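You operate a simulated robot arm through the tools that you are given. There is no shell and no other tool. Be economical: measure what you need, move in short steps, check, and stop when the job is done.

The job below is to be done with a simulated robot arm. You get a single attempt, and the scene is never put back.

## Task
Squeegee the steel pan dry, then drain the table's gutter.
Fine: stand the squeegee back, open the table lever till the table's sight glass is empty and shut it again. Set down upright: squeegee. Where these are worked on the way, their far stop is far enough and under half their travel is too little: table lever.

It is judged by the outcome, as a careful person would: the job done as asked, and still so three seconds after it is handed in. It fails if anything else is knocked over, pushed out of place, dropped, spilled or broken.

## Robot
A 7-joint arm with a fingered hand on a trunk, on a base that drives. Base frame: it is fixed to the floor where the robot stands at the start and does not move with it; the origin is under the middle of the robot, x ahead of it, y to its left, z up. Units: mm, degrees, N and s.
Its first joint turns from -166.0 to 166.0 degrees. Places, roughly: sponge mop [1250, 0, 750]; steel pan [900, -100, 800]; table lever [1200, -300, 600]; table sight glass [600, -300, 600]. Payload 4 kg.
The TCP is the grasp point between the finger pads, 30 mm short of the fingertips. In the tool frame z runs along the fingers and y along their closing line. Largest opening 104 mm; the body of the gripper starts 35 mm behind the TCP. The gripper is a hand of 4 fingers: y runs from the thumb to the fingers, the wrist lies at [-15, -113, -190] in the tool frame, and closing takes about 1.5 s.
Orientation is told as [roll, pitch, yaw] about the base's x, y, z axes, in that order, counted from this pose: with the fingers straight down and the wrist toward the robot, the tool's x, y and z point along [0, 1, 0], [1, 0, 0] and [0, 0, -1] of the base frame.

## Interface
- The arm moves only by the tool drive_tool. Its argument "steps" is a list of rows, each a list of 3 entries, a list of its own where there are three numbers: the finger opening in mm, from 0 to 104, then the shift along the tool's x, y, z in mm, then the turn, a rotation vector about the tool's x, y, z in rad. In form: [[grip, [x, y, z], [ax, ay, az]], ...]. A call has 1 to 8 rows; each row shifts and turns the commanded pose from where the row before left it, along the tool's axes as they then stand. Each row takes 0.2 s and may step no farther than 50 mm and 8.6 degrees from the row before; otherwise, or with a gripper value out of range, the whole call is refused. A pose out of reach is approached as far as the arm can. The call stops where the force on the tool passes 40 N (or 10 N more than at its start, if that is more) or the arm is blocked; 0.2 s more then pass. The fingers move at their own pace (about 153 mm/s each) and stop on an object; they squeeze with about 33 N. The grip force told is the motor's: it shows also when the fingers shut on nothing. Time passes only in rows, and 0.2 s behind the last, so rows that do not move let the fingers close. It gives the time, the measured TCP pose, the force on the tool (base axes), the opening and the grip force at its end, in the units of the frame above (readings bear some noise), with the torque about the TCP (base axes, N m) and any sound that the robot's microphone picked up.
- Cameras (640 x 400 px; columns grow to the right, rows downward): "scene" is now at [307.3, 135.1, 1239.4]; the picture's right is [-0.69, -0.72, 0.00], its down [-0.34, 0.33, -0.88] and it looks along [0.64, -0.61, -0.47] (base axes); focal length 236 px, centre (320, 200). "wrist" rides on the gripper at [61, -92, -130] in the tool frame; the picture's right is [-0.81, 0.28, -0.52], its down [-0.53, -0.71, 0.46] and it looks along [-0.24, 0.64, 0.72] (tool axes); focal length 275 px, centre (320, 200). There is no depth. A picture from a camera that has moved, and an enlarged one, comes with that camera's place and axes in the base frame and with its lens.
- grab_frame(camera): a new picture of that camera. The clock stands still meanwhile.
- roll_base(legs): drives the robot by 1 to 6 legs, each [ahead, left, turn to the left] in mm, mm and degrees, along the robot's own axes; the way and the turn of a leg run together, so that a leg with both is an arc; at most 1500 mm and 180 degrees a leg. The arm and the cameras ride along, it lands a little off, and it stops where it bumps. It gives what a move gives.
- set_grasp(shape): the hand has 4 fingers and takes this shape, open, in about a second: jaw (thumb against the fingers, like two jaws); tri (thumb and two fingers); tip (a fingertip pinch); poke (one finger out to press); point (the index stretched); flat (the hand flat); cup (the hand cupped); fist (a fist). The gripper value then closes the fingers along that shape, each until it touches; the sizes above hold for jaw. It gives what a move gives, with no picture.
- turn_head(pan, tilt): turns the head with the scene camera to pan (to the left, within 143 degrees either way) and tilt (down, from -29 to 69), counted from straight ahead of the robot. It gives what a move gives.
- enlarge(camera, box): a new picture of the part [left, top, right, bottom] of that camera's present view, enlarged. The clock stands still meanwhile.
- sign_off(): hands the job in; it is judged then, once.

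Work in short steps. Places have to be worked out from the pictures, the camera data and where the tool is seen: move nearer, look again, correct. Check each grasp and each placing, and mend what went wrong. You have 120 turns and 82 pictures in all, those below and enlarged ones among them. Open the gripper and draw the arm clear of the work before you hand the job in, unless the task says otherwise; then end with one line.

The tools are called after ">>>" as a command line: name --argument value ..., lists and objects as JSON in quotes. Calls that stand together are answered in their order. drive_tool: Moves the arm, as the interface text tells. Its arguments: {"type":"object","properties":{"steps":{"type":"array"}},"required":["steps"]} The other tools are called the same way: set_grasp (shape) gives the hand a shape; roll_base (legs) drives the base; turn_head (pan, tilt) turns the head that bears the scene camera; grab_frame (camera) takes a picture; enlarge (camera, box) takes an enlarged picture of a part of a camera's view; sign_off () hands the job in.

At the start:

```text
time: 0.0
ee_pos: [648.6, -349.0, 1179.7]
ee_rot: [0.0, 0.0, 0.0]
wrist_force: [-0.8, -0.5, -0.2]
torque: [-0.01, -0.03, -0.04]
finger_gap: 103.6
grip_force: 0.0
shape: jaw
robot x, y, heading: [2.0, 0.6, -0.2]
head pan, tilt: [-43.6, 28.3]
```

scene: 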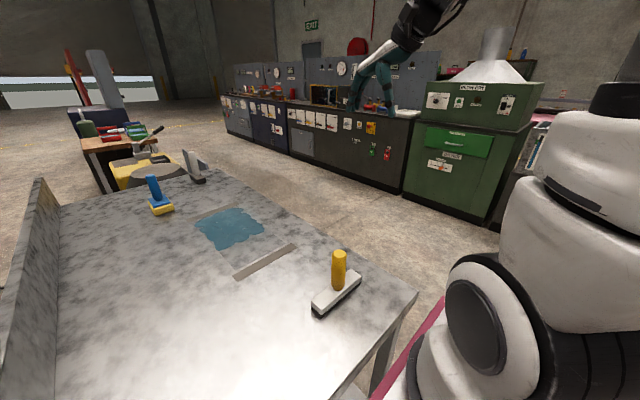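
wrist: 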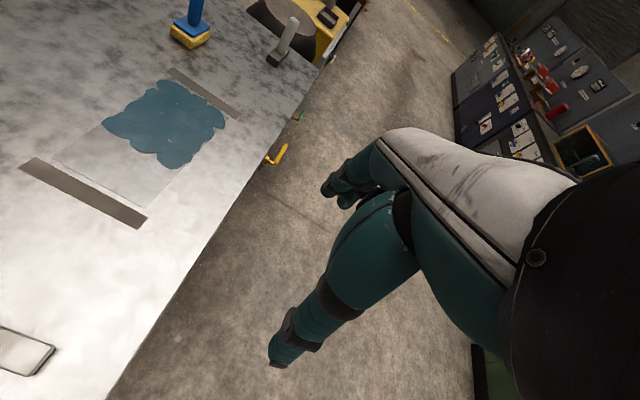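

I start by looking closely at the table: the yellow-handled tool, the wet pan, and the far objects.

>>> enlarge --camera "scene" --box '[120, 130, 440, 330]'

>>> enlarge --camera "wrist" --box '[0, 0, 360, 225]'

```text
2.00 times, centred on (280, 230) of scene
camera zoom: at [307.3, 135.1, 1239.4], right [-0.69, -0.72, 0.0], down [-0.34, 0.33, -0.88], along [0.64, -0.61, -0.47], focal length 471 px, centre (400, 140)
```

zoom: 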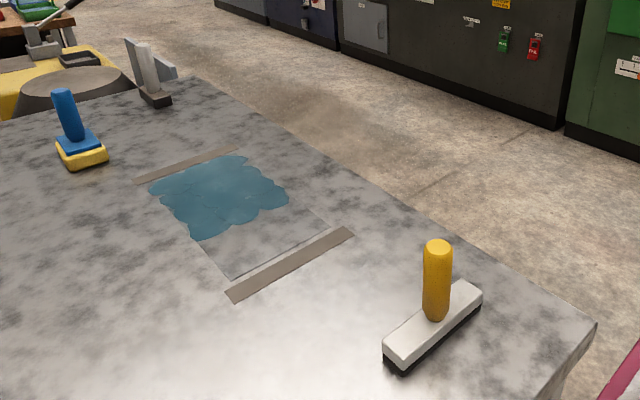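

```text
1.78 times, centred on (180, 112) of wrist
camera zoom: at [557.0, -288.1, 1309.6], right [0.28, -0.81, 0.52], down [-0.71, -0.53, -0.46], along [0.64, -0.24, -0.72], focal length 489 px, centre (569, 356)
```

zoom: 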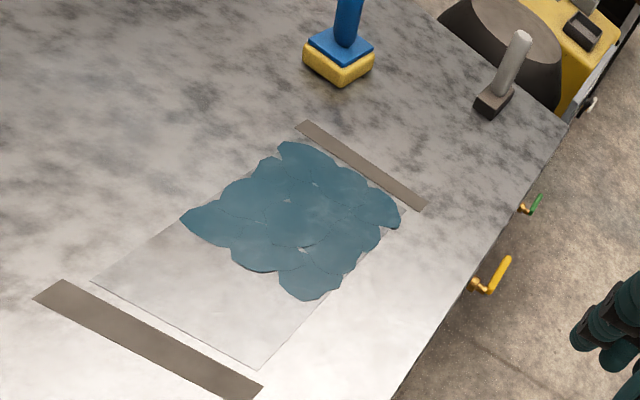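

The table top is near z≈800, and the squeegee (yellow handle) is near (548,-147). I plan to work from the table's long side (y<-290), so I look right to check the floor there.

>>> turn_head --pan -85 --tilt 35

>>> grab_frame --camera "scene"

```text
time: 1.1
ee_pos: [648.4, -348.0, 1179.8]
ee_rot: [0.0, 0.0, 0.0]
wrist_force: [-0.7, 0.3, -0.8]
torque: [-0.02, 0.0, -0.02]
finger_gap: 103.4
grip_force: 0.0
shape: jaw
robot x, y, heading: [1.2, 2.4, 0.1]
head pan, tilt: [-85.0, 35.0]
```

```text
77 pictures are left
camera scene: at [249.2, 110.2, 1229.0], right [-1.0, -0.09, 0.0], down [-0.05, 0.57, -0.82], along [0.07, -0.82, -0.57], focal length 236 px, centre (320, 200)
```

scene: 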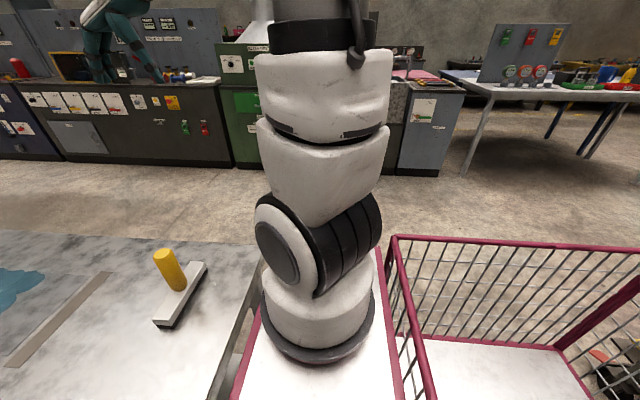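

A magenta-framed basket appears beside the arm's pedestal; it may be the robot's own base. I look at it from another angle before driving.

>>> turn_head --pan -125 --tilt 40

>>> grab_frame --camera "scene"

>>> turn_head --pan -40 --tilt 69

>>> grab_frame --camera "scene"

```text
time: 2.1
ee_pos: [649.4, -349.7, 1180.9]
ee_rot: [0.0, 0.0, 0.0]
wrist_force: [-0.6, -0.4, -0.6]
torque: [0.0, 0.01, 0.0]
finger_gap: 103.7
grip_force: 0.2
shape: jaw
robot x, y, heading: [3.1, -1.6, -0.1]
head pan, tilt: [-125.0, 40.0]
```

```text
76 pictures are left
camera scene: at [192.7, 128.2, 1221.4], right [-0.82, 0.57, 0.0], down [0.37, 0.53, -0.77], along [-0.44, -0.63, -0.64], focal length 236 px, centre (320, 200)
```

scene: 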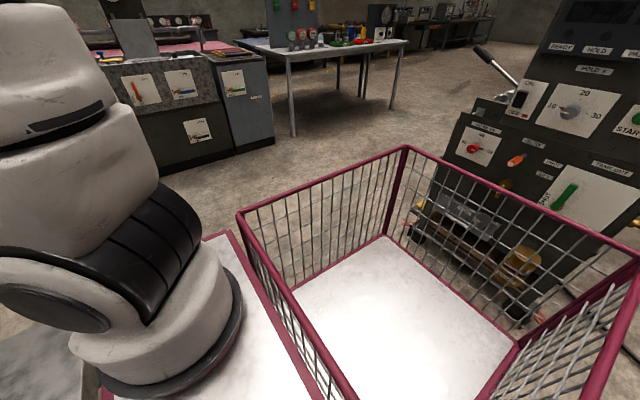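

```text
time: 3.7
ee_pos: [649.3, -349.9, 1181.0]
ee_rot: [0.0, 0.0, 0.0]
wrist_force: [-0.2, -0.1, 0.2]
torque: [-0.03, -0.03, -0.03]
finger_gap: 103.6
grip_force: 0.0
shape: jaw
robot x, y, heading: [-3.4, -1.7, 0.2]
head pan, tilt: [-40.0, 68.8]
```

```text
75 pictures are left
camera scene: at [284.2, 161.9, 1185.3], right [-0.64, -0.77, 0.0], down [-0.71, 0.6, -0.36], along [0.28, -0.23, -0.93], focal length 236 px, centre (320, 200)
```

scene: 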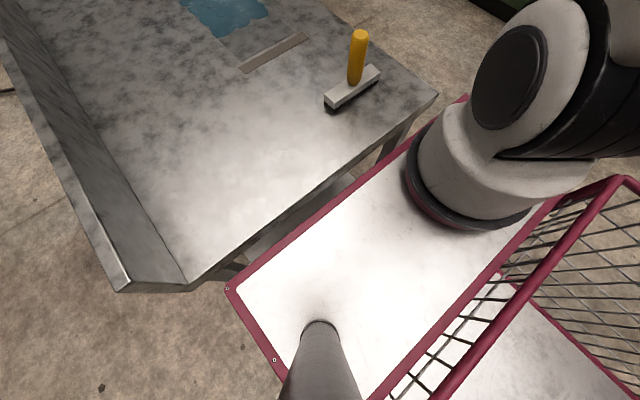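

The basket and platform are the robot's own base (front ≈395 mm ahead, half-width ≈280; arm pedestal right-front). I back off and go right, around to the table's long side, and face it.

>>> roll_base --legs '[[-120, 0, 0], [0, -1100, 0], [750, 0, 0], [0, 0, 90]]'

>>> turn_head --pan -20 --tilt 35

>>> grab_frame --camera "scene"

>>> grab_frame --camera "wrist"

```text
time: 17.5
ee_pos: [984.3, -456.1, 1179.9]
ee_rot: [0.0, -0.1, 88.5]
wrist_force: [-1.1, 0.0, -0.1]
torque: [0.0, -0.01, 0.0]
finger_gap: 103.9
grip_force: 0.0
shape: jaw
robot x, y, heading: [615.5, -1095.6, 88.7]
head pan, tilt: [-40.0, 68.8]
```

```text
time: 18.5
ee_pos: [982.4, -454.1, 1180.3]
ee_rot: [0.0, -0.1, 88.5]
wrist_force: [0.6, 0.8, -0.2]
torque: [0.02, -0.04, -0.03]
finger_gap: 103.6
grip_force: 0.1
shape: jaw
robot x, y, heading: [615.8, -1091.8, 88.3]
head pan, tilt: [-20.0, 35.0]
```

```text
74 pictures are left
camera scene: at [457.1, -768.6, 1228.9], right [0.93, -0.37, 0.0], down [-0.21, -0.53, -0.82], along [0.3, 0.76, -0.57], focal length 236 px, centre (320, 200)
```

scene: 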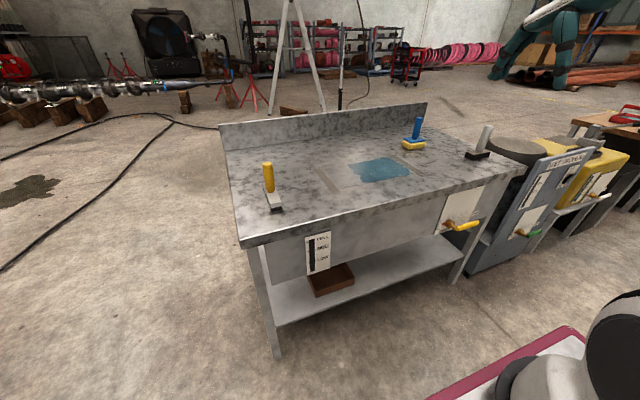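

```text
73 pictures are left
camera wrist: at [919.9, -544.6, 1309.6], right [0.82, 0.25, 0.52], down [0.51, -0.73, -0.46], along [0.26, 0.64, -0.72], focal length 275 px, centre (320, 200)
```

wrist: 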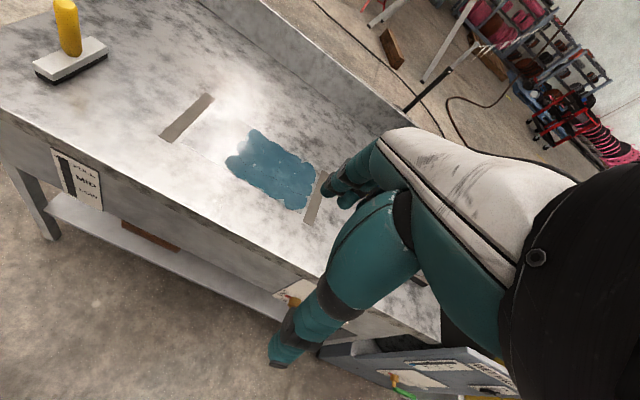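

The sight-glass gauge and yellow lever are on the table's front face; the green lever belongs to the neighbouring machine. I zoom on both, and on the squeegee and the other tools.

>>> enlarge --camera "scene" --box '[400, 160, 560, 260]'

>>> enlarge --camera "scene" --box '[260, 210, 380, 285]'

>>> enlarge --camera "wrist" --box '[0, 0, 320, 200]'

```text
4.00 times, centred on (480, 210) of scene
camera zoom: at [457.1, -768.6, 1228.9], right [0.93, -0.37, 0.0], down [-0.21, -0.53, -0.82], along [0.3, 0.76, -0.57], focal length 942 px, centre (-320, 160)
```

zoom: 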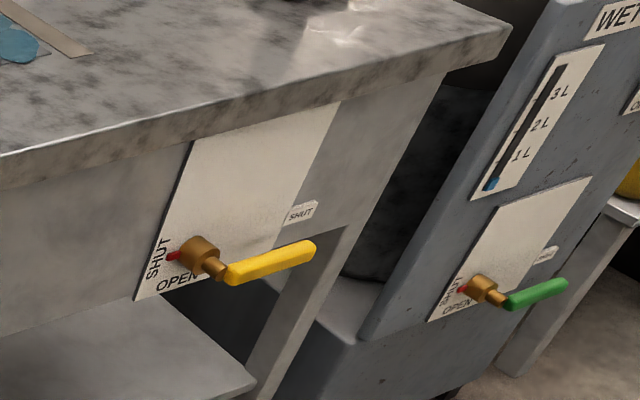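

```text
5.33 times, centred on (320, 248) of scene
camera zoom: at [457.1, -768.6, 1228.9], right [0.93, -0.37, 0.0], down [-0.21, -0.53, -0.82], along [0.3, 0.76, -0.57], focal length 1256 px, centre (320, -53)
```

zoom: 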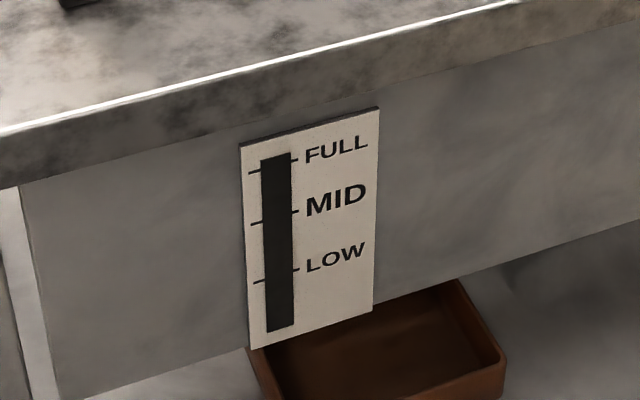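

```text
2.00 times, centred on (160, 100) of wrist
camera zoom: at [919.9, -544.6, 1309.6], right [0.82, 0.25, 0.52], down [0.51, -0.73, -0.46], along [0.26, 0.64, -0.72], focal length 551 px, centre (640, 400)
```

zoom: 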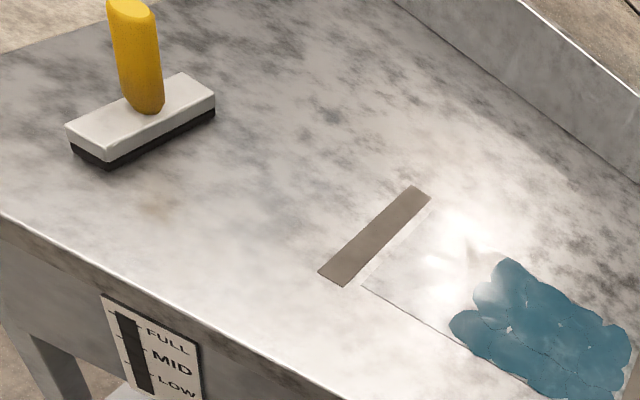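

The gauge reads empty for now and the lever points to SHUT. I first turn the hand back to yaw 0 so the fingers close along the sweep direction (x).

>>> drive_tool --steps '[[104, [40, 0, 0], [0, 0, 0.148]], [104, [40, 0, 0], [0, 0, 0.148]], [104, [40, 0, 0], [0, 0, 0.148]], [104, [40, 0, 0], [0, 0, 0.148]], [104, [0, 0, 0], [0, 0, 0.148]], [104, [0, 0, 0], [0, 0, 0.148]], [104, [0, 0, 0], [0, 0, 0.148]], [104, [0, 0, 0], [0, 0, 0.148]]]'

```text
time: 20.3
ee_pos: [829.6, -416.0, 1181.3]
ee_rot: [-0.1, 0.1, 20.5]
wrist_force: [-1.0, 0.0, -0.3]
torque: [-0.02, 0.02, -0.01]
finger_gap: 103.8
grip_force: 0.0
shape: jaw
robot x, y, heading: [619.0, -1094.0, 88.3]
head pan, tilt: [-20.0, 35.0]
```

Yaw follows well. I finish the turn and begin moving over the squeegee.

>>> drive_tool --steps '[[104, [0, 0, 0], [0, 0, 0.119]], [104, [0, 0, 0], [0, 0, 0.119]], [104, [0, 0, 0], [0, 0, 0.119]], [104, [35, -35, 0], [0, 0, 0]], [104, [35, -35, 0], [0, 0, 0]], [104, [35, -35, 0], [0, 0, 0]], [104, [35, -35, 0], [0, 0, 0]], [104, [35, -35, 0], [0, 0, 0]]]'

>>> drive_tool --steps '[[104, [35, -35, 0], [0, 0, 0]], [104, [35, -35, 0], [0, 0, 0]], [104, [30, -30, 20], [0, 0, 0]], [104, [0, 0, 45], [0, 0, 0]], [104, [0, 0, 45], [0, 0, 0]], [104, [0, 0, 0], [0, 0, 0]]]'

>>> grab_frame --camera "wrist"

>>> grab_frame --camera "scene"

```text
time: 22.1
ee_pos: [656.0, -241.3, 1181.1]
ee_rot: [0.0, 0.0, 0.1]
wrist_force: [-0.2, 0.1, 0.3]
torque: [0.01, 0.04, 0.03]
finger_gap: 103.8
grip_force: 0.0
shape: jaw
robot x, y, heading: [618.0, -1093.8, 88.7]
head pan, tilt: [-20.0, 35.0]
```

```text
time: 23.5
ee_pos: [553.1, -143.3, 1071.0]
ee_rot: [0.1, 0.0, 0.2]
wrist_force: [0.3, 0.3, 0.8]
torque: [0.05, -0.02, 0.0]
finger_gap: 103.4
grip_force: 0.0
shape: jaw
robot x, y, heading: [618.0, -1090.7, 88.5]
head pan, tilt: [-20.0, 35.0]
```

```text
69 pictures are left
camera wrist: at [460.9, -81.9, 1200.5], right [0.28, -0.81, 0.52], down [-0.71, -0.54, -0.46], along [0.65, -0.24, -0.72], focal length 275 px, centre (320, 200)
```

wrist: 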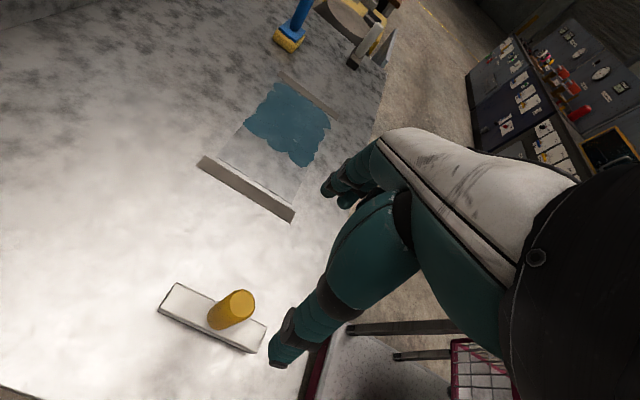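

```text
68 pictures are left
camera scene: at [457.0, -768.6, 1228.9], right [0.93, -0.37, 0.0], down [-0.21, -0.53, -0.82], along [0.3, 0.76, -0.57], focal length 236 px, centre (320, 200)
```

scene: 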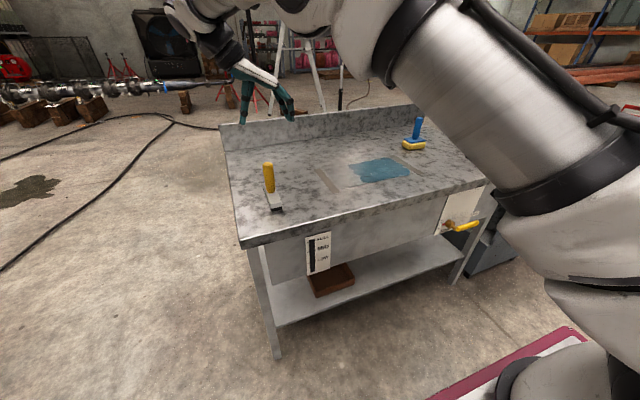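

The handle is at about (540,-137). I align and descend to just above it, then check.

>>> drive_tool --steps '[[104, [5, -13, 30], [0, 0, 0]], [104, [0, 0, 40], [0, 0, 0]], [104, [0, 0, 30], [0, 0, 0]], [104, [0, 0, 0], [0, 0, 0]]]'

>>> grab_frame --camera "wrist"

>>> enlarge --camera "scene" --box '[200, 100, 360, 200]'

```text
time: 24.5
ee_pos: [540.1, -138.0, 969.5]
ee_rot: [0.0, 0.0, 0.2]
wrist_force: [-0.1, 0.9, 0.0]
torque: [0.03, -0.01, -0.01]
finger_gap: 103.6
grip_force: 0.1
shape: jaw
robot x, y, heading: [614.5, -1091.8, 88.3]
head pan, tilt: [-20.0, 35.0]
```

```text
67 pictures are left
camera wrist: at [447.9, -76.9, 1098.8], right [0.28, -0.81, 0.52], down [-0.71, -0.54, -0.46], along [0.65, -0.24, -0.72], focal length 275 px, centre (320, 200)
```

wrist: 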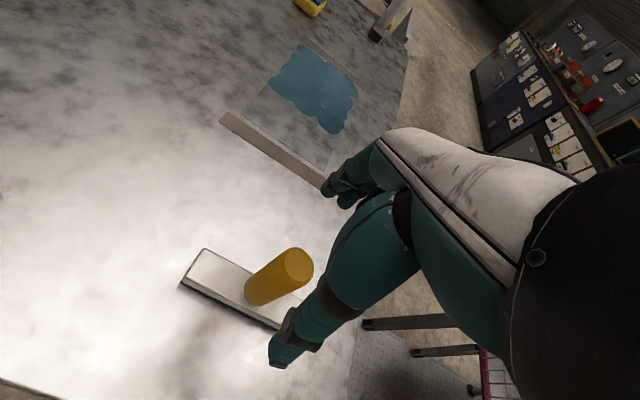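

```text
4.00 times, centred on (280, 150) of scene
camera zoom: at [457.0, -768.5, 1228.9], right [0.93, -0.37, 0.0], down [-0.21, -0.53, -0.82], along [0.3, 0.76, -0.57], focal length 942 px, centre (480, 400)
```

zoom: 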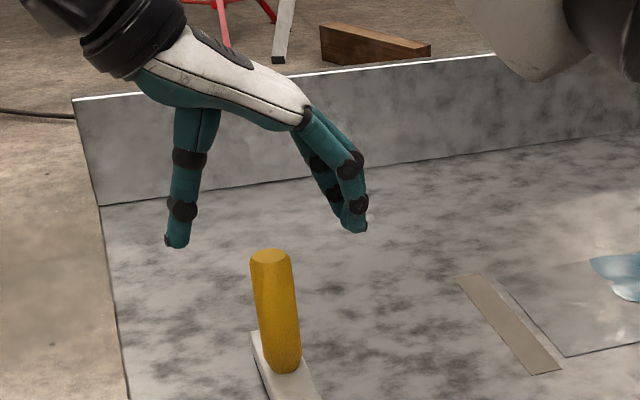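

The handle lies centred between thumb and fingers. I descend to z≈897 and close.

>>> drive_tool --steps '[[104, [2, -1, 36], [0, 0, 0]], [104, [0, 0, 36], [0, 0, 0]], [104, [0, 0, 0], [0, 0, 0]]]'

>>> grab_frame --camera "wrist"

```text
time: 25.3
ee_pos: [538.8, -134.8, 898.1]
ee_rot: [0.0, 0.0, 0.2]
wrist_force: [0.0, 0.3, -0.3]
torque: [0.0, 0.01, -0.01]
finger_gap: 103.9
grip_force: 0.0
shape: jaw
robot x, y, heading: [616.1, -1089.6, 88.4]
head pan, tilt: [-20.0, 35.0]
```

```text
65 pictures are left
camera wrist: at [446.5, -73.9, 1026.7], right [0.28, -0.81, 0.52], down [-0.71, -0.54, -0.46], along [0.65, -0.24, -0.72], focal length 275 px, centre (320, 200)
```

wrist: 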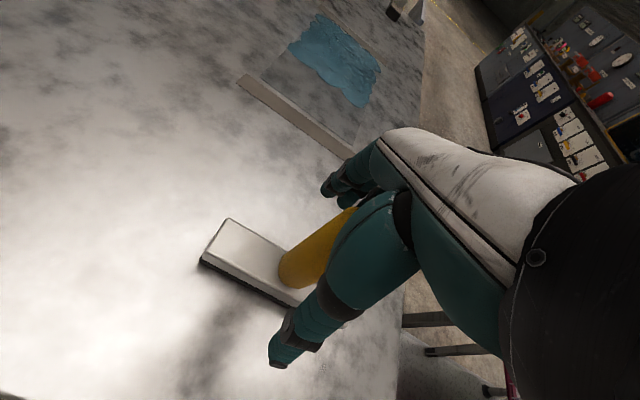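

Positioned; closing the fingers.

>>> drive_tool --steps '[[0, [0, 0, 0], [0, 0, 0]], [0, [0, 0, 0], [0, 0, 0]], [0, [0, 0, 0], [0, 0, 0]], [0, [0, 0, 0], [0, 0, 0]], [0, [0, 0, 0], [0, 0, 0]], [0, [0, 0, 0], [0, 0, 0]], [0, [0, 0, 0], [0, 0, 0]], [0, [0, 0, 0], [0, 0, 0]]]'

>>> enlarge --camera "scene" --box '[200, 110, 360, 210]'

```text
time: 27.1
ee_pos: [538.2, -135.2, 898.2]
ee_rot: [0.0, 0.0, 0.1]
wrist_force: [0.4, -0.8, 0.0]
torque: [-0.03, 0.01, 0.0]
finger_gap: 22.2
grip_force: 32.7
shape: jaw
robot x, y, heading: [615.9, -1096.4, 88.6]
head pan, tilt: [-20.0, 35.0]
```

```text
4.00 times, centred on (280, 160) of scene
camera zoom: at [457.0, -768.4, 1228.9], right [0.93, -0.37, 0.0], down [-0.21, -0.53, -0.82], along [0.3, 0.76, -0.57], focal length 942 px, centre (480, 360)
```

zoom: 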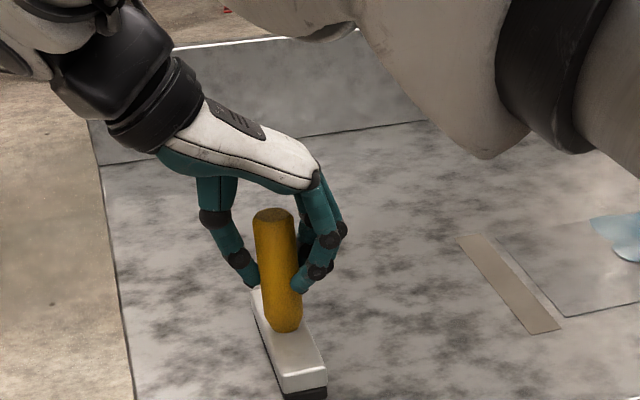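

Gripped at 22 mm with 33 N. I lift it by 60 mm and check.

>>> drive_tool --steps '[[0, [0, 0, -30], [0, 0, 0]], [0, [0, 0, -30], [0, 0, 0]], [0, [0, 0, 0], [0, 0, 0]]]'

>>> enlarge --camera "scene" --box '[200, 110, 360, 210]'

>>> grab_frame --camera "wrist"

```text
time: 27.9
ee_pos: [538.9, -133.8, 956.6]
ee_rot: [0.0, 0.0, 0.2]
wrist_force: [0.7, -0.2, -2.1]
torque: [0.03, 0.02, 0.0]
finger_gap: 22.0
grip_force: 32.6
shape: jaw
robot x, y, heading: [621.1, -1089.2, 88.4]
head pan, tilt: [-20.0, 35.0]
```

```text
4.00 times, centred on (280, 160) of scene
camera zoom: at [457.0, -768.4, 1228.9], right [0.93, -0.37, 0.0], down [-0.21, -0.53, -0.82], along [0.3, 0.76, -0.57], focal length 942 px, centre (480, 360)
```

zoom: 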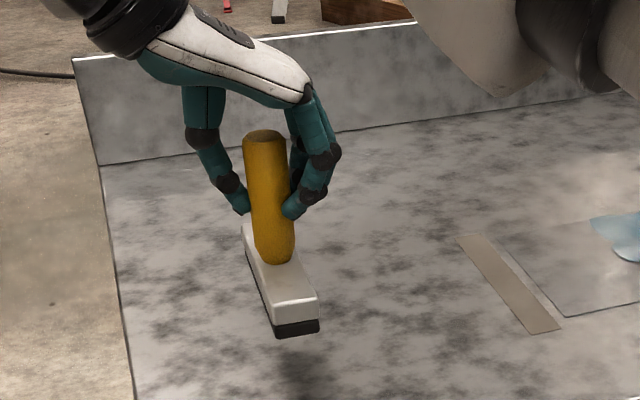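

```text
62 pictures are left
camera wrist: at [447.2, -74.1, 1086.6], right [0.28, -0.81, 0.52], down [-0.71, -0.54, -0.46], along [0.65, -0.24, -0.72], focal length 275 px, centre (320, 200)
```

wrist: 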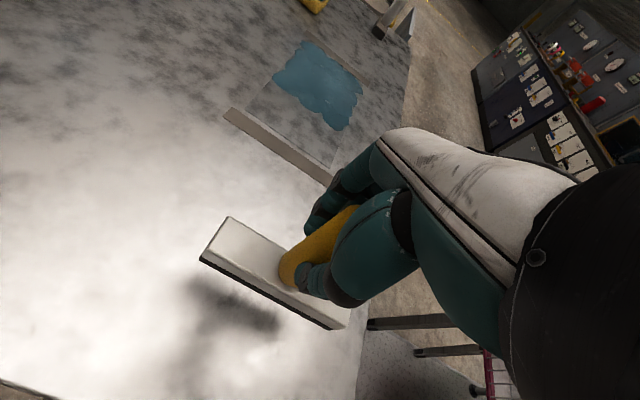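

Held level. I carry it, 60 mm up, to over the dry near end of the pan (x≈785, y≈-86).

>>> drive_tool --steps '[[0, [8, 41, 0], [0, 0, 0]], [0, [8, 41, 0], [0, 0, 0]], [0, [8, 41, 0], [0, 0, 0]], [0, [8, 41, 0], [0, 0, 0]], [0, [8, 41, 0], [0, 0, 0]], [0, [8, 41, 0], [0, 0, 0]], [0, [0, 0, 20], [0, 0, 0]], [0, [0, 0, 0], [0, 0, 0]]]'

>>> grab_frame --camera "wrist"

>>> grab_frame --camera "scene"

```text
time: 29.7
ee_pos: [783.5, -84.0, 938.5]
ee_rot: [0.0, 0.1, 0.2]
wrist_force: [-0.2, 0.4, -2.7]
torque: [0.05, 0.01, -0.06]
finger_gap: 21.9
grip_force: 33.0
shape: jaw
robot x, y, heading: [617.5, -1091.9, 88.4]
head pan, tilt: [-20.0, 35.0]
```

```text
61 pictures are left
camera wrist: at [692.6, -23.6, 1067.2], right [0.28, -0.81, 0.52], down [-0.71, -0.54, -0.46], along [0.65, -0.24, -0.72], focal length 275 px, centre (320, 200)
```

wrist: 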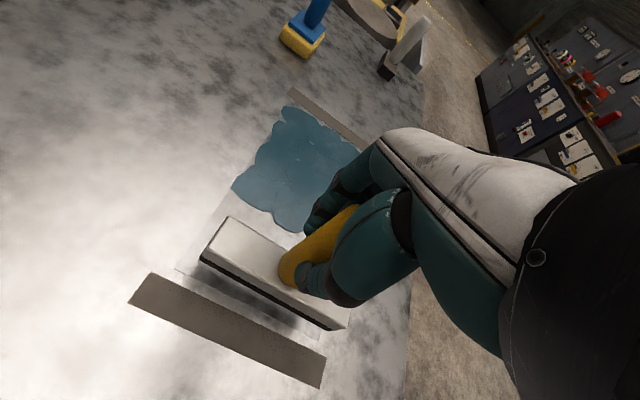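

```text
60 pictures are left
camera scene: at [457.2, -768.4, 1228.9], right [0.93, -0.37, 0.0], down [-0.21, -0.53, -0.82], along [0.3, 0.76, -0.57], focal length 236 px, centre (320, 200)
```

scene: 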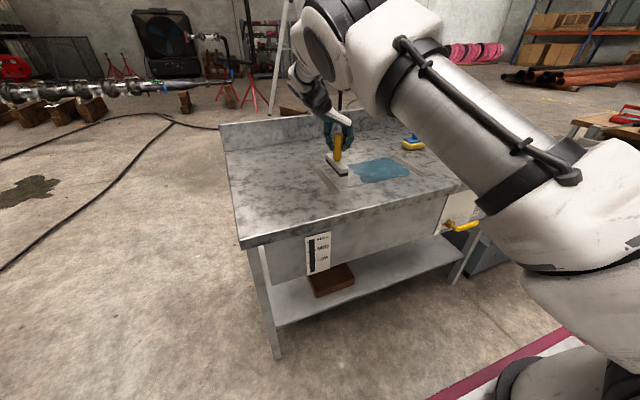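

Well aligned over the pan's near end. I lower until the blade touches with a light press.

>>> drive_tool --steps '[[0, [-1, 0, 20], [0, 0, 0]], [0, [0, 0, 17], [0, 0, 0]], [0, [0, 0, 3], [0, 0, 0]], [0, [0, 0, 0], [0, 0, 0]]]'

```text
time: 30.7
ee_pos: [784.2, -86.3, 898.0]
ee_rot: [0.0, 0.1, 0.2]
wrist_force: [-2.2, 0.0, 2.1]
torque: [-0.02, -0.07, 0.0]
finger_gap: 22.2
grip_force: 33.2
shape: jaw
robot x, y, heading: [620.5, -1095.2, 88.5]
head pan, tilt: [-20.0, 35.0]
```

The blade touches (force went from -2.7 to +2.1 N). I press 2 mm more and begin the sweep toward the far gutter.

>>> drive_tool --steps '[[0, [0, 0, 2], [0, 0, 0]], [0, [0, 15, 0], [0, 0, 0]], [0, [0, 20, 0], [0, 0, 0]], [0, [0, 20, 0], [0, 0, 0]], [0, [0, 20, 0], [0, 0, 0]]]'

>>> grab_frame --camera "wrist"

```text
time: 31.9
ee_pos: [861.8, -87.0, 898.3]
ee_rot: [0.2, 0.0, 0.2]
wrist_force: [-10.4, 0.2, 23.1]
torque: [-0.06, 0.99, -0.05]
finger_gap: 25.4
grip_force: 33.1
shape: jaw
robot x, y, heading: [614.4, -1092.9, 88.6]
head pan, tilt: [-20.0, 35.0]
```

```text
59 pictures are left
camera wrist: at [768.4, -26.1, 1027.8], right [0.28, -0.81, 0.52], down [-0.71, -0.53, -0.46], along [0.65, -0.24, -0.72], focal length 275 px, centre (320, 200)
```

wrist: 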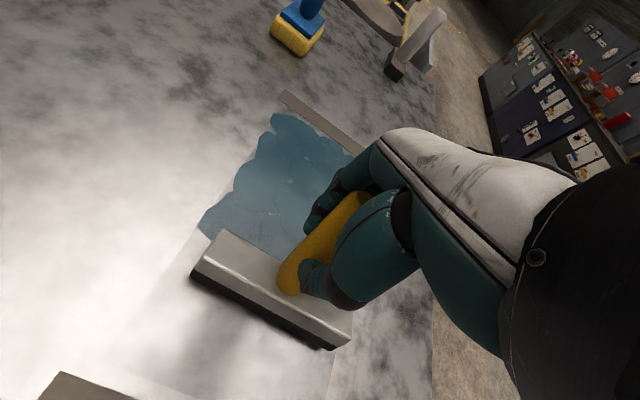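

Friction is tipping the tool a little under 23 N, so I ease off 1.5 mm and continue.

>>> drive_tool --steps '[[0, [0, 0, -1.5], [0, 0, 0]], [0, [0, 0, 0], [0, 0, 0]], [0, [0, 12, 0], [0, 0, 0]], [0, [0, 12, 0], [0, 0, 0]]]'

>>> grab_frame --camera "wrist"

>>> enlarge --camera "scene" --box '[300, 110, 460, 210]'

```text
time: 32.9
ee_pos: [885.3, -87.7, 899.3]
ee_rot: [0.0, 0.0, 0.2]
wrist_force: [-9.6, -0.1, 20.3]
torque: [-0.11, 1.0, -0.07]
finger_gap: 25.5
grip_force: 33.1
shape: jaw
robot x, y, heading: [614.7, -1097.4, 88.8]
head pan, tilt: [-20.0, 35.0]
```

```text
58 pictures are left
camera wrist: at [792.9, -26.8, 1027.8], right [0.28, -0.81, 0.52], down [-0.71, -0.53, -0.46], along [0.65, -0.24, -0.72], focal length 275 px, centre (320, 200)
```

wrist: 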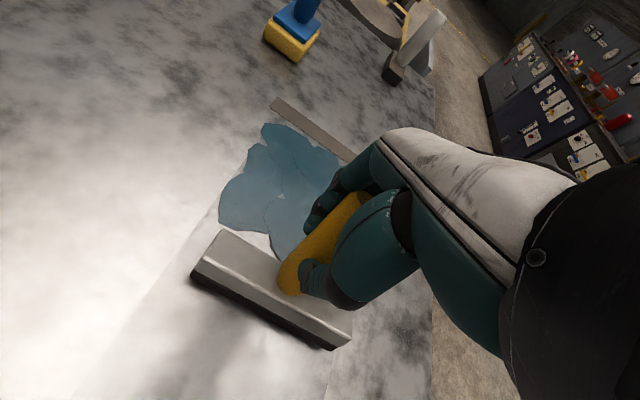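

```text
4.00 times, centred on (380, 160) of scene
camera zoom: at [456.4, -769.4, 1229.1], right [0.93, -0.37, 0.0], down [-0.21, -0.53, -0.82], along [0.3, 0.76, -0.57], focal length 942 px, centre (80, 360)
```

zoom: 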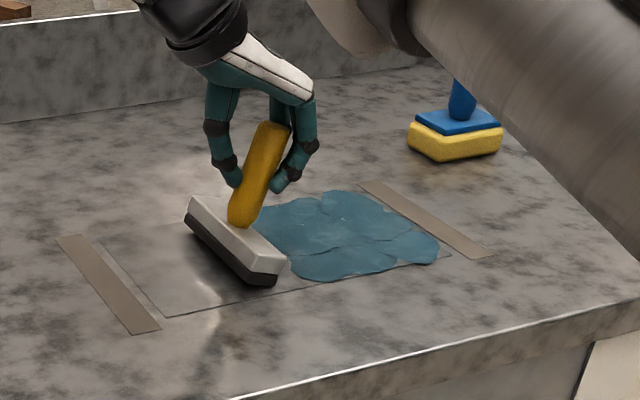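

The tool has pitched about 20° in the fingers (handle leaning forward). I lift slightly and rotate the hand back to level the head, so I can set it flat and regrip lower.

>>> drive_tool --steps '[[0, [0, -3, -4], [0, 0, 0]], [0, [0, 0, -4], [-0.12, 0, 0]], [0, [0, 0, 0], [-0.12, 0, 0]], [0, [0, 0, 0], [-0.1, 0, 0]], [0, [0, 0, 0], [0, 0, 0]]]'

>>> enlarge --camera "scene" --box '[300, 110, 460, 210]'

```text
time: 34.1
ee_pos: [882.2, -86.6, 905.8]
ee_rot: [0.1, -19.6, 0.2]
wrist_force: [0.7, 0.1, -3.0]
torque: [0.01, 0.09, 0.0]
finger_gap: 22.5
grip_force: 32.4
shape: jaw
robot x, y, heading: [619.9, -1090.2, 88.6]
head pan, tilt: [-20.0, 35.0]
```

```text
4.00 times, centred on (380, 160) of scene
camera zoom: at [457.0, -768.4, 1228.9], right [0.93, -0.37, 0.0], down [-0.21, -0.53, -0.82], along [0.3, 0.76, -0.57], focal length 942 px, centre (80, 360)
```

zoom: 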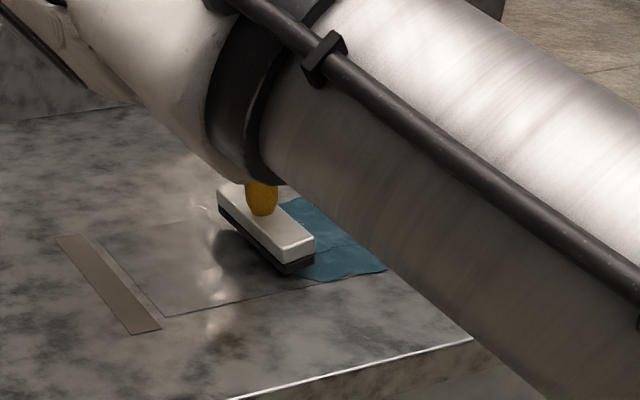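

>>> grab_frame --camera "wrist"

>>> enlarge --camera "scene" --box '[340, 140, 400, 180]'

```text
55 pictures are left
camera wrist: at [752.4, -26.0, 996.6], right [0.09, -0.81, 0.58], down [-0.52, -0.53, -0.67], along [0.85, -0.24, -0.47], focal length 275 px, centre (320, 200)
```

wrist: 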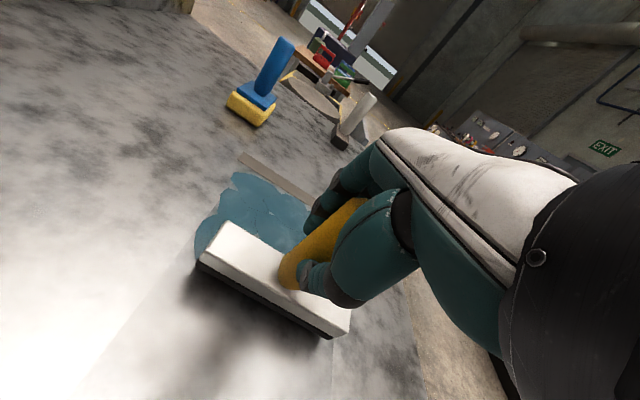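

```text
10.00 times, centred on (370, 160) of scene
camera zoom: at [457.0, -768.4, 1228.9], right [0.93, -0.37, 0.0], down [-0.21, -0.53, -0.82], along [0.3, 0.76, -0.57], focal length 2355 px, centre (-180, 600)
```

zoom: 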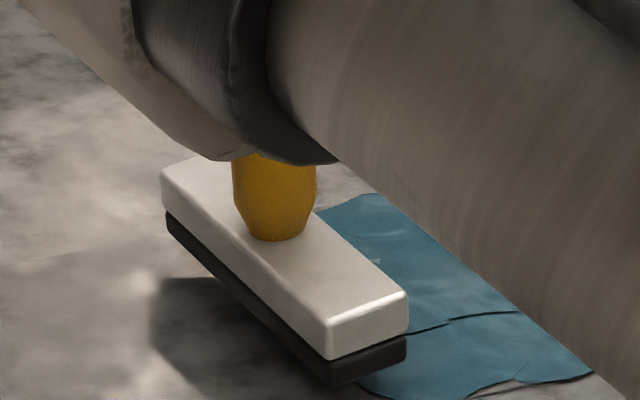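

The tilt was elastic: unloaded, the tool sprang back to aligned with the hand. I undo most of the hand rotation, keeping about -6° of pre-tilt, and will sweep with lighter pressure.

>>> drive_tool --steps '[[0, [0, 0, 0], [0.12, 0, 0]], [0, [0, 0, 0], [0.12, 0, 0]], [0, [0, -20, 0], [0, 0, 0]], [0, [0, 0, 4], [0, 0, 0]], [0, [0, 0, 0], [0, 0, 0]]]'

```text
time: 35.3
ee_pos: [862.8, -86.6, 899.9]
ee_rot: [0.0, -5.7, 0.1]
wrist_force: [0.0, 0.4, -2.1]
torque: [0.03, 0.01, -0.02]
finger_gap: 22.5
grip_force: 32.7
shape: jaw
robot x, y, heading: [616.3, -1096.7, 88.6]
head pan, tilt: [-20.0, 35.0]
```

>>> drive_tool --steps '[[0, [0, 0, 1.5], [0, 0, 0]], [0, [0, 14.9, 1.5], [0, 0, 0]], [0, [0, 14.9, 1.5], [0, 0, 0]], [0, [0, 14.9, 1.5], [0, 0, 0]]]'

>>> grab_frame --camera "wrist"

```text
time: 36.3
ee_pos: [906.9, -86.1, 899.4]
ee_rot: [0.0, -5.7, 0.3]
wrist_force: [1.5, -0.9, -2.7]
torque: [0.02, 0.03, 0.04]
finger_gap: 22.9
grip_force: 33.0
shape: jaw
robot x, y, heading: [616.2, -1091.6, 88.6]
head pan, tilt: [-20.0, 35.0]
```

```text
53 pictures are left
camera wrist: at [802.7, -24.7, 1018.1], right [0.22, -0.81, 0.54], down [-0.66, -0.54, -0.52], along [0.71, -0.24, -0.66], focal length 275 px, centre (320, 200)
```

wrist: 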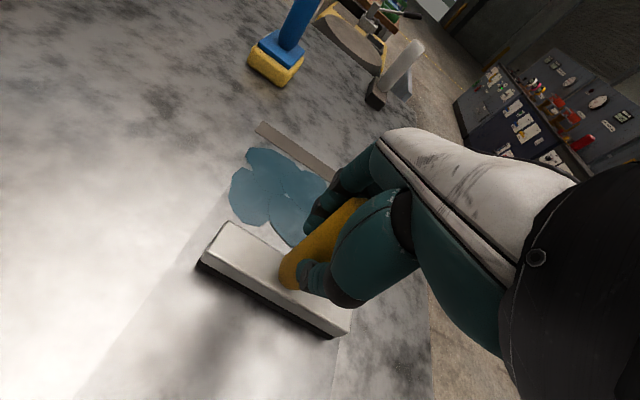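

No contact on that pass. I go back 30 mm, lower to light contact, and sweep again while reading the force.

>>> drive_tool --steps '[[0, [0, -29.8, -3], [0, 0, 0]], [0, [0, 0, 2], [0, 0, 0]], [0, [0, 0, 1], [0, 0, 0]], [0, [0, 0, 0], [0, 0, 0]]]'

```text
time: 37.3
ee_pos: [876.4, -86.5, 897.9]
ee_rot: [0.1, -5.8, 0.2]
wrist_force: [-2.0, 0.5, 13.0]
torque: [0.01, -0.08, -0.01]
finger_gap: 23.3
grip_force: 32.9
shape: jaw
robot x, y, heading: [617.8, -1094.7, 88.3]
head pan, tilt: [-20.0, 35.0]
```

>>> drive_tool --steps '[[0, [0, 12, 0.5], [0, 0, 0]], [0, [0, 15, 1.5], [0, 0, 0]], [0, [0, 15, 1.5], [0, 0, 0]], [0, [0, 15, 1.5], [0, 0, 0]]]'

>>> grab_frame --camera "wrist"

>>> grab_frame --camera "scene"

```text
time: 38.3
ee_pos: [933.6, -86.1, 897.5]
ee_rot: [0.1, -5.8, 0.1]
wrist_force: [-12.6, 0.3, 27.5]
torque: [-0.13, 0.99, -0.09]
finger_gap: 25.5
grip_force: 33.2
shape: jaw
robot x, y, heading: [612.2, -1093.3, 88.7]
head pan, tilt: [-20.0, 35.0]
```

```text
52 pictures are left
camera wrist: at [828.6, -25.3, 1017.0], right [0.22, -0.81, 0.54], down [-0.66, -0.53, -0.53], along [0.72, -0.24, -0.66], focal length 275 px, centre (320, 200)
```

wrist: 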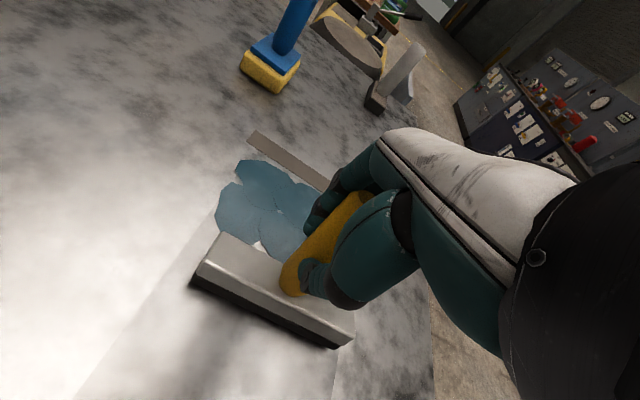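

```text
51 pictures are left
camera scene: at [456.1, -769.6, 1229.1], right [0.93, -0.37, 0.0], down [-0.21, -0.53, -0.82], along [0.3, 0.76, -0.57], focal length 236 px, centre (320, 200)
```

scene: 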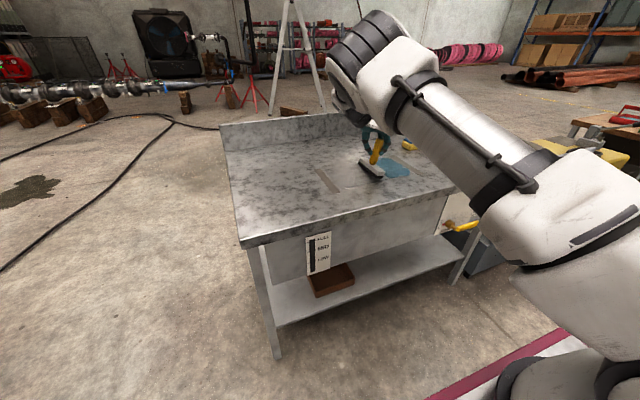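

The water is being pushed ahead cleanly behind the blade, even with the slight tilt, and the load is steady. I ease 1 mm and keep sweeping toward the far gutter.

>>> drive_tool --steps '[[0, [0, 15, 0.7], [0, 0, 0]], [0, [0, 15, 1.3], [0, 0, 0]], [0, [0, 15, 1.5], [0, 0, 0]], [0, [0, 15, 1.5], [0, 0, 0]]]'

>>> grab_frame --camera "wrist"

```text
time: 39.3
ee_pos: [994.4, -86.0, 898.1]
ee_rot: [0.0, -5.6, 0.2]
wrist_force: [-7.7, -1.2, 17.6]
torque: [-0.15, 0.58, -0.08]
finger_gap: 25.5
grip_force: 32.9
shape: jaw
robot x, y, heading: [617.9, -1096.4, 88.4]
head pan, tilt: [-20.0, 35.0]
```

```text
50 pictures are left
camera wrist: at [890.0, -25.4, 1017.1], right [0.22, -0.81, 0.54], down [-0.66, -0.54, -0.52], along [0.71, -0.24, -0.66], focal length 275 px, centre (320, 200)
```

wrist: 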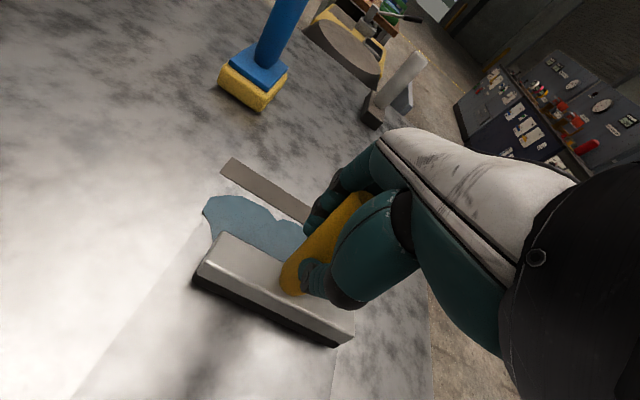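

Good progress; continuing to the gutter.

>>> drive_tool --steps '[[0, [0, 15, 1.5], [0, 0, 0]], [0, [0, 15, 1.5], [0, 0, 0]], [0, [0, 15, 1.5], [0, 0, 0]], [0, [0, 15, 1.5], [0, 0, 0]], [0, [0, 15, 1.5], [0, 0, 0]]]'

>>> grab_frame --camera "wrist"

```text
time: 40.5
ee_pos: [1072.5, -86.2, 897.3]
ee_rot: [0.0, -5.6, 0.2]
wrist_force: [-4.5, -0.8, 9.7]
torque: [-0.09, 0.37, -0.01]
finger_gap: 24.5
grip_force: 33.3
shape: jaw
robot x, y, heading: [616.5, -1093.2, 88.5]
head pan, tilt: [-20.0, 35.0]
```

```text
49 pictures are left
camera wrist: at [967.0, -25.6, 1016.1], right [0.22, -0.81, 0.54], down [-0.66, -0.53, -0.52], along [0.71, -0.24, -0.66], focal length 275 px, centre (320, 200)
```

wrist: 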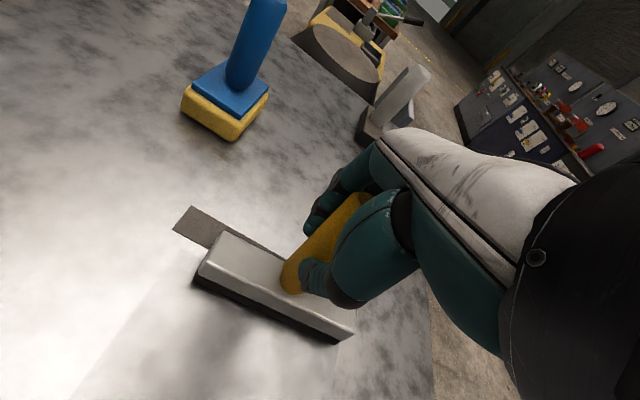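

The blade has reached the gutter. I go 40 mm more to push everything in, then lift.

>>> drive_tool --steps '[[0, [0, 15, 1.5], [0, 0, 0]], [0, [0, 15, 1.5], [0, 0, 0]], [0, [0, 10, 1], [0, 0, 0]], [0, [0, 0, -10], [0, 0, 0]], [0, [0, 0, -30], [0, 0, 0]], [0, [0, -40, -30], [0, 0, 0]], [0, [0, -49, -5], [0, 0, 0]], [0, [0, -49, -5], [0, 0, 0]]]'

>>> grab_frame --camera "wrist"

>>> enlarge --camera "scene" --box '[260, 110, 500, 260]'

```text
time: 42.3
ee_pos: [966.8, -85.6, 961.9]
ee_rot: [-0.1, -5.7, 0.0]
wrist_force: [1.1, -0.1, -2.4]
torque: [0.01, 0.05, 0.01]
finger_gap: 22.6
grip_force: 33.0
shape: jaw
robot x, y, heading: [618.7, -1095.9, 88.6]
head pan, tilt: [-20.0, 35.0]
```

```text
48 pictures are left
camera wrist: at [862.3, -24.5, 1081.6], right [0.22, -0.81, 0.54], down [-0.66, -0.53, -0.52], along [0.71, -0.24, -0.66], focal length 275 px, centre (320, 200)
```

wrist: 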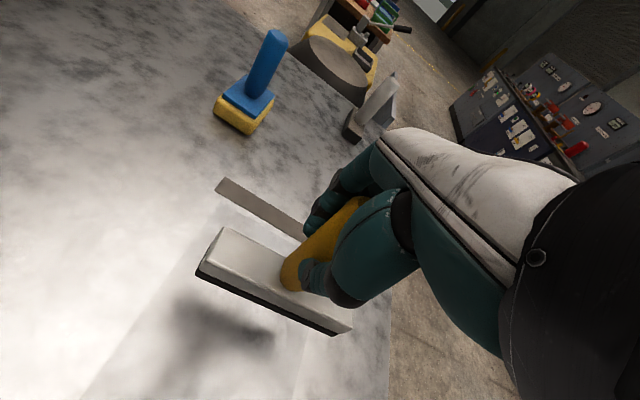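

```text
2.67 times, centred on (380, 185) of scene
camera zoom: at [458.0, -768.2, 1229.0], right [0.93, -0.37, 0.0], down [-0.21, -0.53, -0.82], along [0.3, 0.76, -0.57], focal length 628 px, centre (160, 240)
```

zoom: 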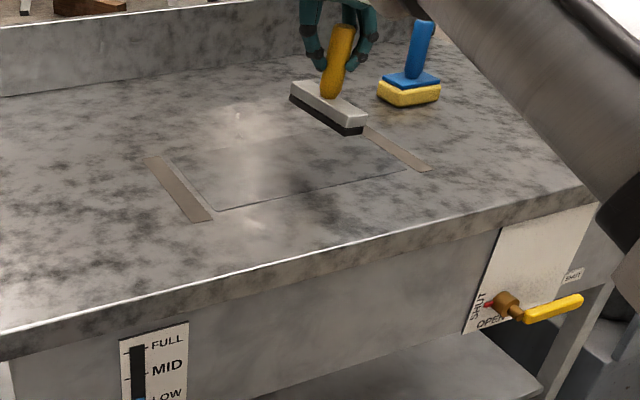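

The pan looks dry and the gauge shows some water. I carry the squeegee back over its spot (the hand keeps its -5.7°, which has the handle upright) and then inspect.

>>> drive_tool --steps '[[0, [-5.5, -47.4, -4.7], [0, 0, 0]], [0, [-5.5, -47.4, -4.7], [0, 0, 0]], [0, [-5.5, -47.4, -4.7], [0, 0, 0]], [0, [-5.5, -47.4, -4.7], [0, 0, 0]], [0, [-5.5, -47.4, -4.7], [0, 0, 0]], [0, [-5.5, -47.4, -4.7], [0, 0, 0]], [0, [-5.5, -47.4, -4.7], [0, 0, 0]]]'

>>> enlarge --camera "scene" --box '[300, 120, 460, 220]'

>>> enlarge --camera "wrist" --box '[200, 0, 400, 125]'

>>> enlarge --camera "scene" --box '[260, 210, 380, 285]'

```text
time: 43.9
ee_pos: [634.6, -125.5, 964.4]
ee_rot: [0.0, -5.8, 0.1]
wrist_force: [0.7, -0.3, -3.0]
torque: [0.06, 0.04, 0.0]
finger_gap: 22.7
grip_force: 33.0
shape: jaw
robot x, y, heading: [618.7, -1095.4, 88.5]
head pan, tilt: [-20.0, 35.0]
```

```text
4.00 times, centred on (380, 170) of scene
camera zoom: at [457.6, -768.2, 1228.9], right [0.93, -0.37, 0.0], down [-0.21, -0.53, -0.82], along [0.3, 0.76, -0.57], focal length 942 px, centre (80, 320)
```

zoom: 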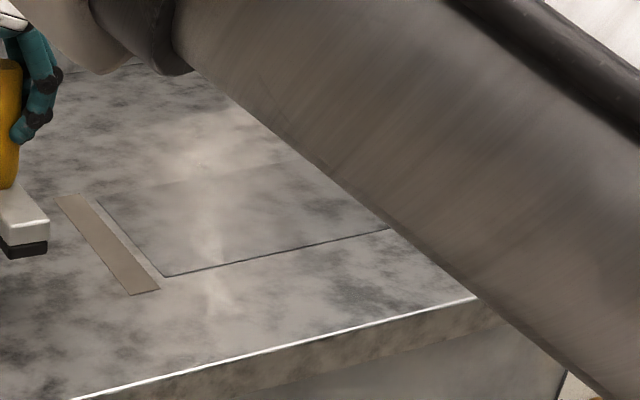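

```text
3.20 times, centred on (300, 62) of wrist
camera zoom: at [530.2, -65.1, 1082.3], right [0.22, -0.81, 0.54], down [-0.66, -0.53, -0.52], along [0.71, -0.24, -0.66], focal length 881 px, centre (384, 640)
```

zoom: 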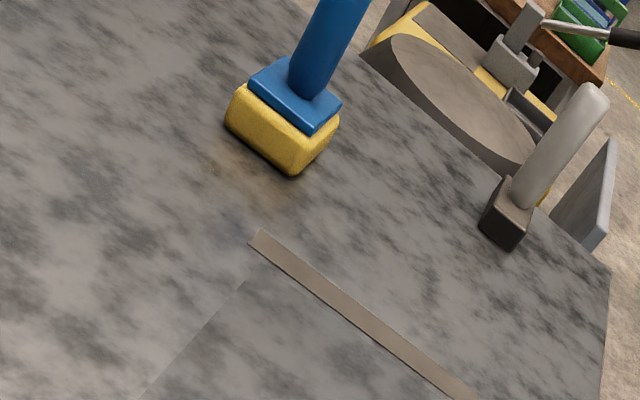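

```text
5.33 times, centred on (320, 248) of scene
camera zoom: at [457.6, -768.2, 1228.9], right [0.93, -0.37, 0.0], down [-0.21, -0.53, -0.82], along [0.3, 0.76, -0.57], focal length 1256 px, centre (320, -53)
```

zoom: 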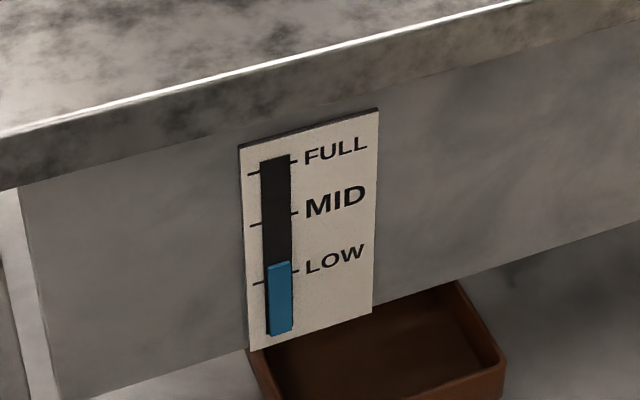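

The pan is dry and the gauge stands at LOW. I set the squeegee back: move over its old spot and lower gently.

>>> drive_tool --steps '[[0, [-5, -48, -4.8], [0, 0, 0]], [0, [-5, -47.5, -4.8], [0, 0, 0]], [0, [0, 3, 30], [0, 0, 0]], [0, [0, 2.5, 25], [0, 0, 0]], [0, [0, 0, 0], [0, 0, 0]]]'

>>> enlarge --camera "scene" --box '[220, 130, 340, 205]'

```text
time: 45.1
ee_pos: [547.9, -136.2, 907.6]
ee_rot: [0.1, -5.6, 0.2]
wrist_force: [-0.1, 1.8, -2.6]
torque: [-0.01, 0.01, 0.03]
finger_gap: 22.5
grip_force: 33.4
shape: jaw
robot x, y, heading: [615.0, -1095.8, 88.8]
head pan, tilt: [-20.0, 35.0]
```

```text
5.33 times, centred on (280, 168) of scene
camera zoom: at [456.9, -768.4, 1228.9], right [0.93, -0.37, 0.0], down [-0.21, -0.53, -0.82], along [0.3, 0.76, -0.57], focal length 1256 px, centre (533, 373)
```

zoom: 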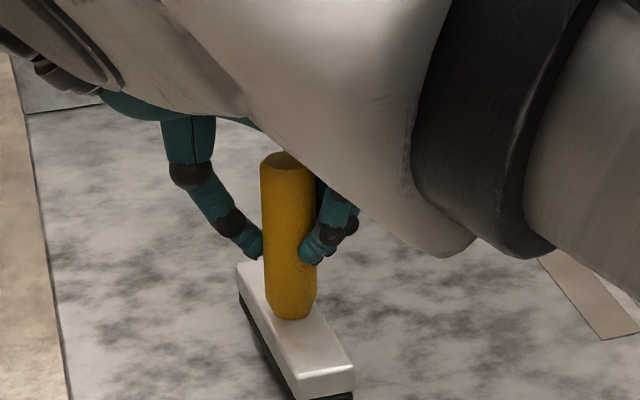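

Nearly upright. Lower the last millimetres to contact.

>>> drive_tool --steps '[[0, [0, -9, 3], [0, 0, 0]], [0, [0, 0, 4], [-0.05, 0, 0]], [0, [0, 0, 1], [0, 0, 0]], [0, [0, 0, 0], [0, 0, 0]]]'

```text
time: 46.1
ee_pos: [539.9, -135.8, 900.7]
ee_rot: [0.0, -8.6, 0.1]
wrist_force: [0.0, -0.6, -2.1]
torque: [-0.01, 0.01, 0.0]
finger_gap: 22.5
grip_force: 33.1
shape: jaw
robot x, y, heading: [619.2, -1097.9, 88.2]
head pan, tilt: [-20.0, 35.0]
```

>>> drive_tool --steps '[[0, [0, 0, 1.5], [0, 0, 0]], [0, [0, 0, 1], [0, 0, 0]], [0, [0, 0, 0], [0, 0, 0]]]'

```text
time: 46.9
ee_pos: [541.4, -135.4, 897.3]
ee_rot: [0.0, -8.6, 0.2]
wrist_force: [0.3, -0.1, -2.3]
torque: [0.02, 0.07, 0.02]
finger_gap: 22.5
grip_force: 33.7
shape: jaw
robot x, y, heading: [621.6, -1094.0, 88.5]
head pan, tilt: [-20.0, 35.0]
```

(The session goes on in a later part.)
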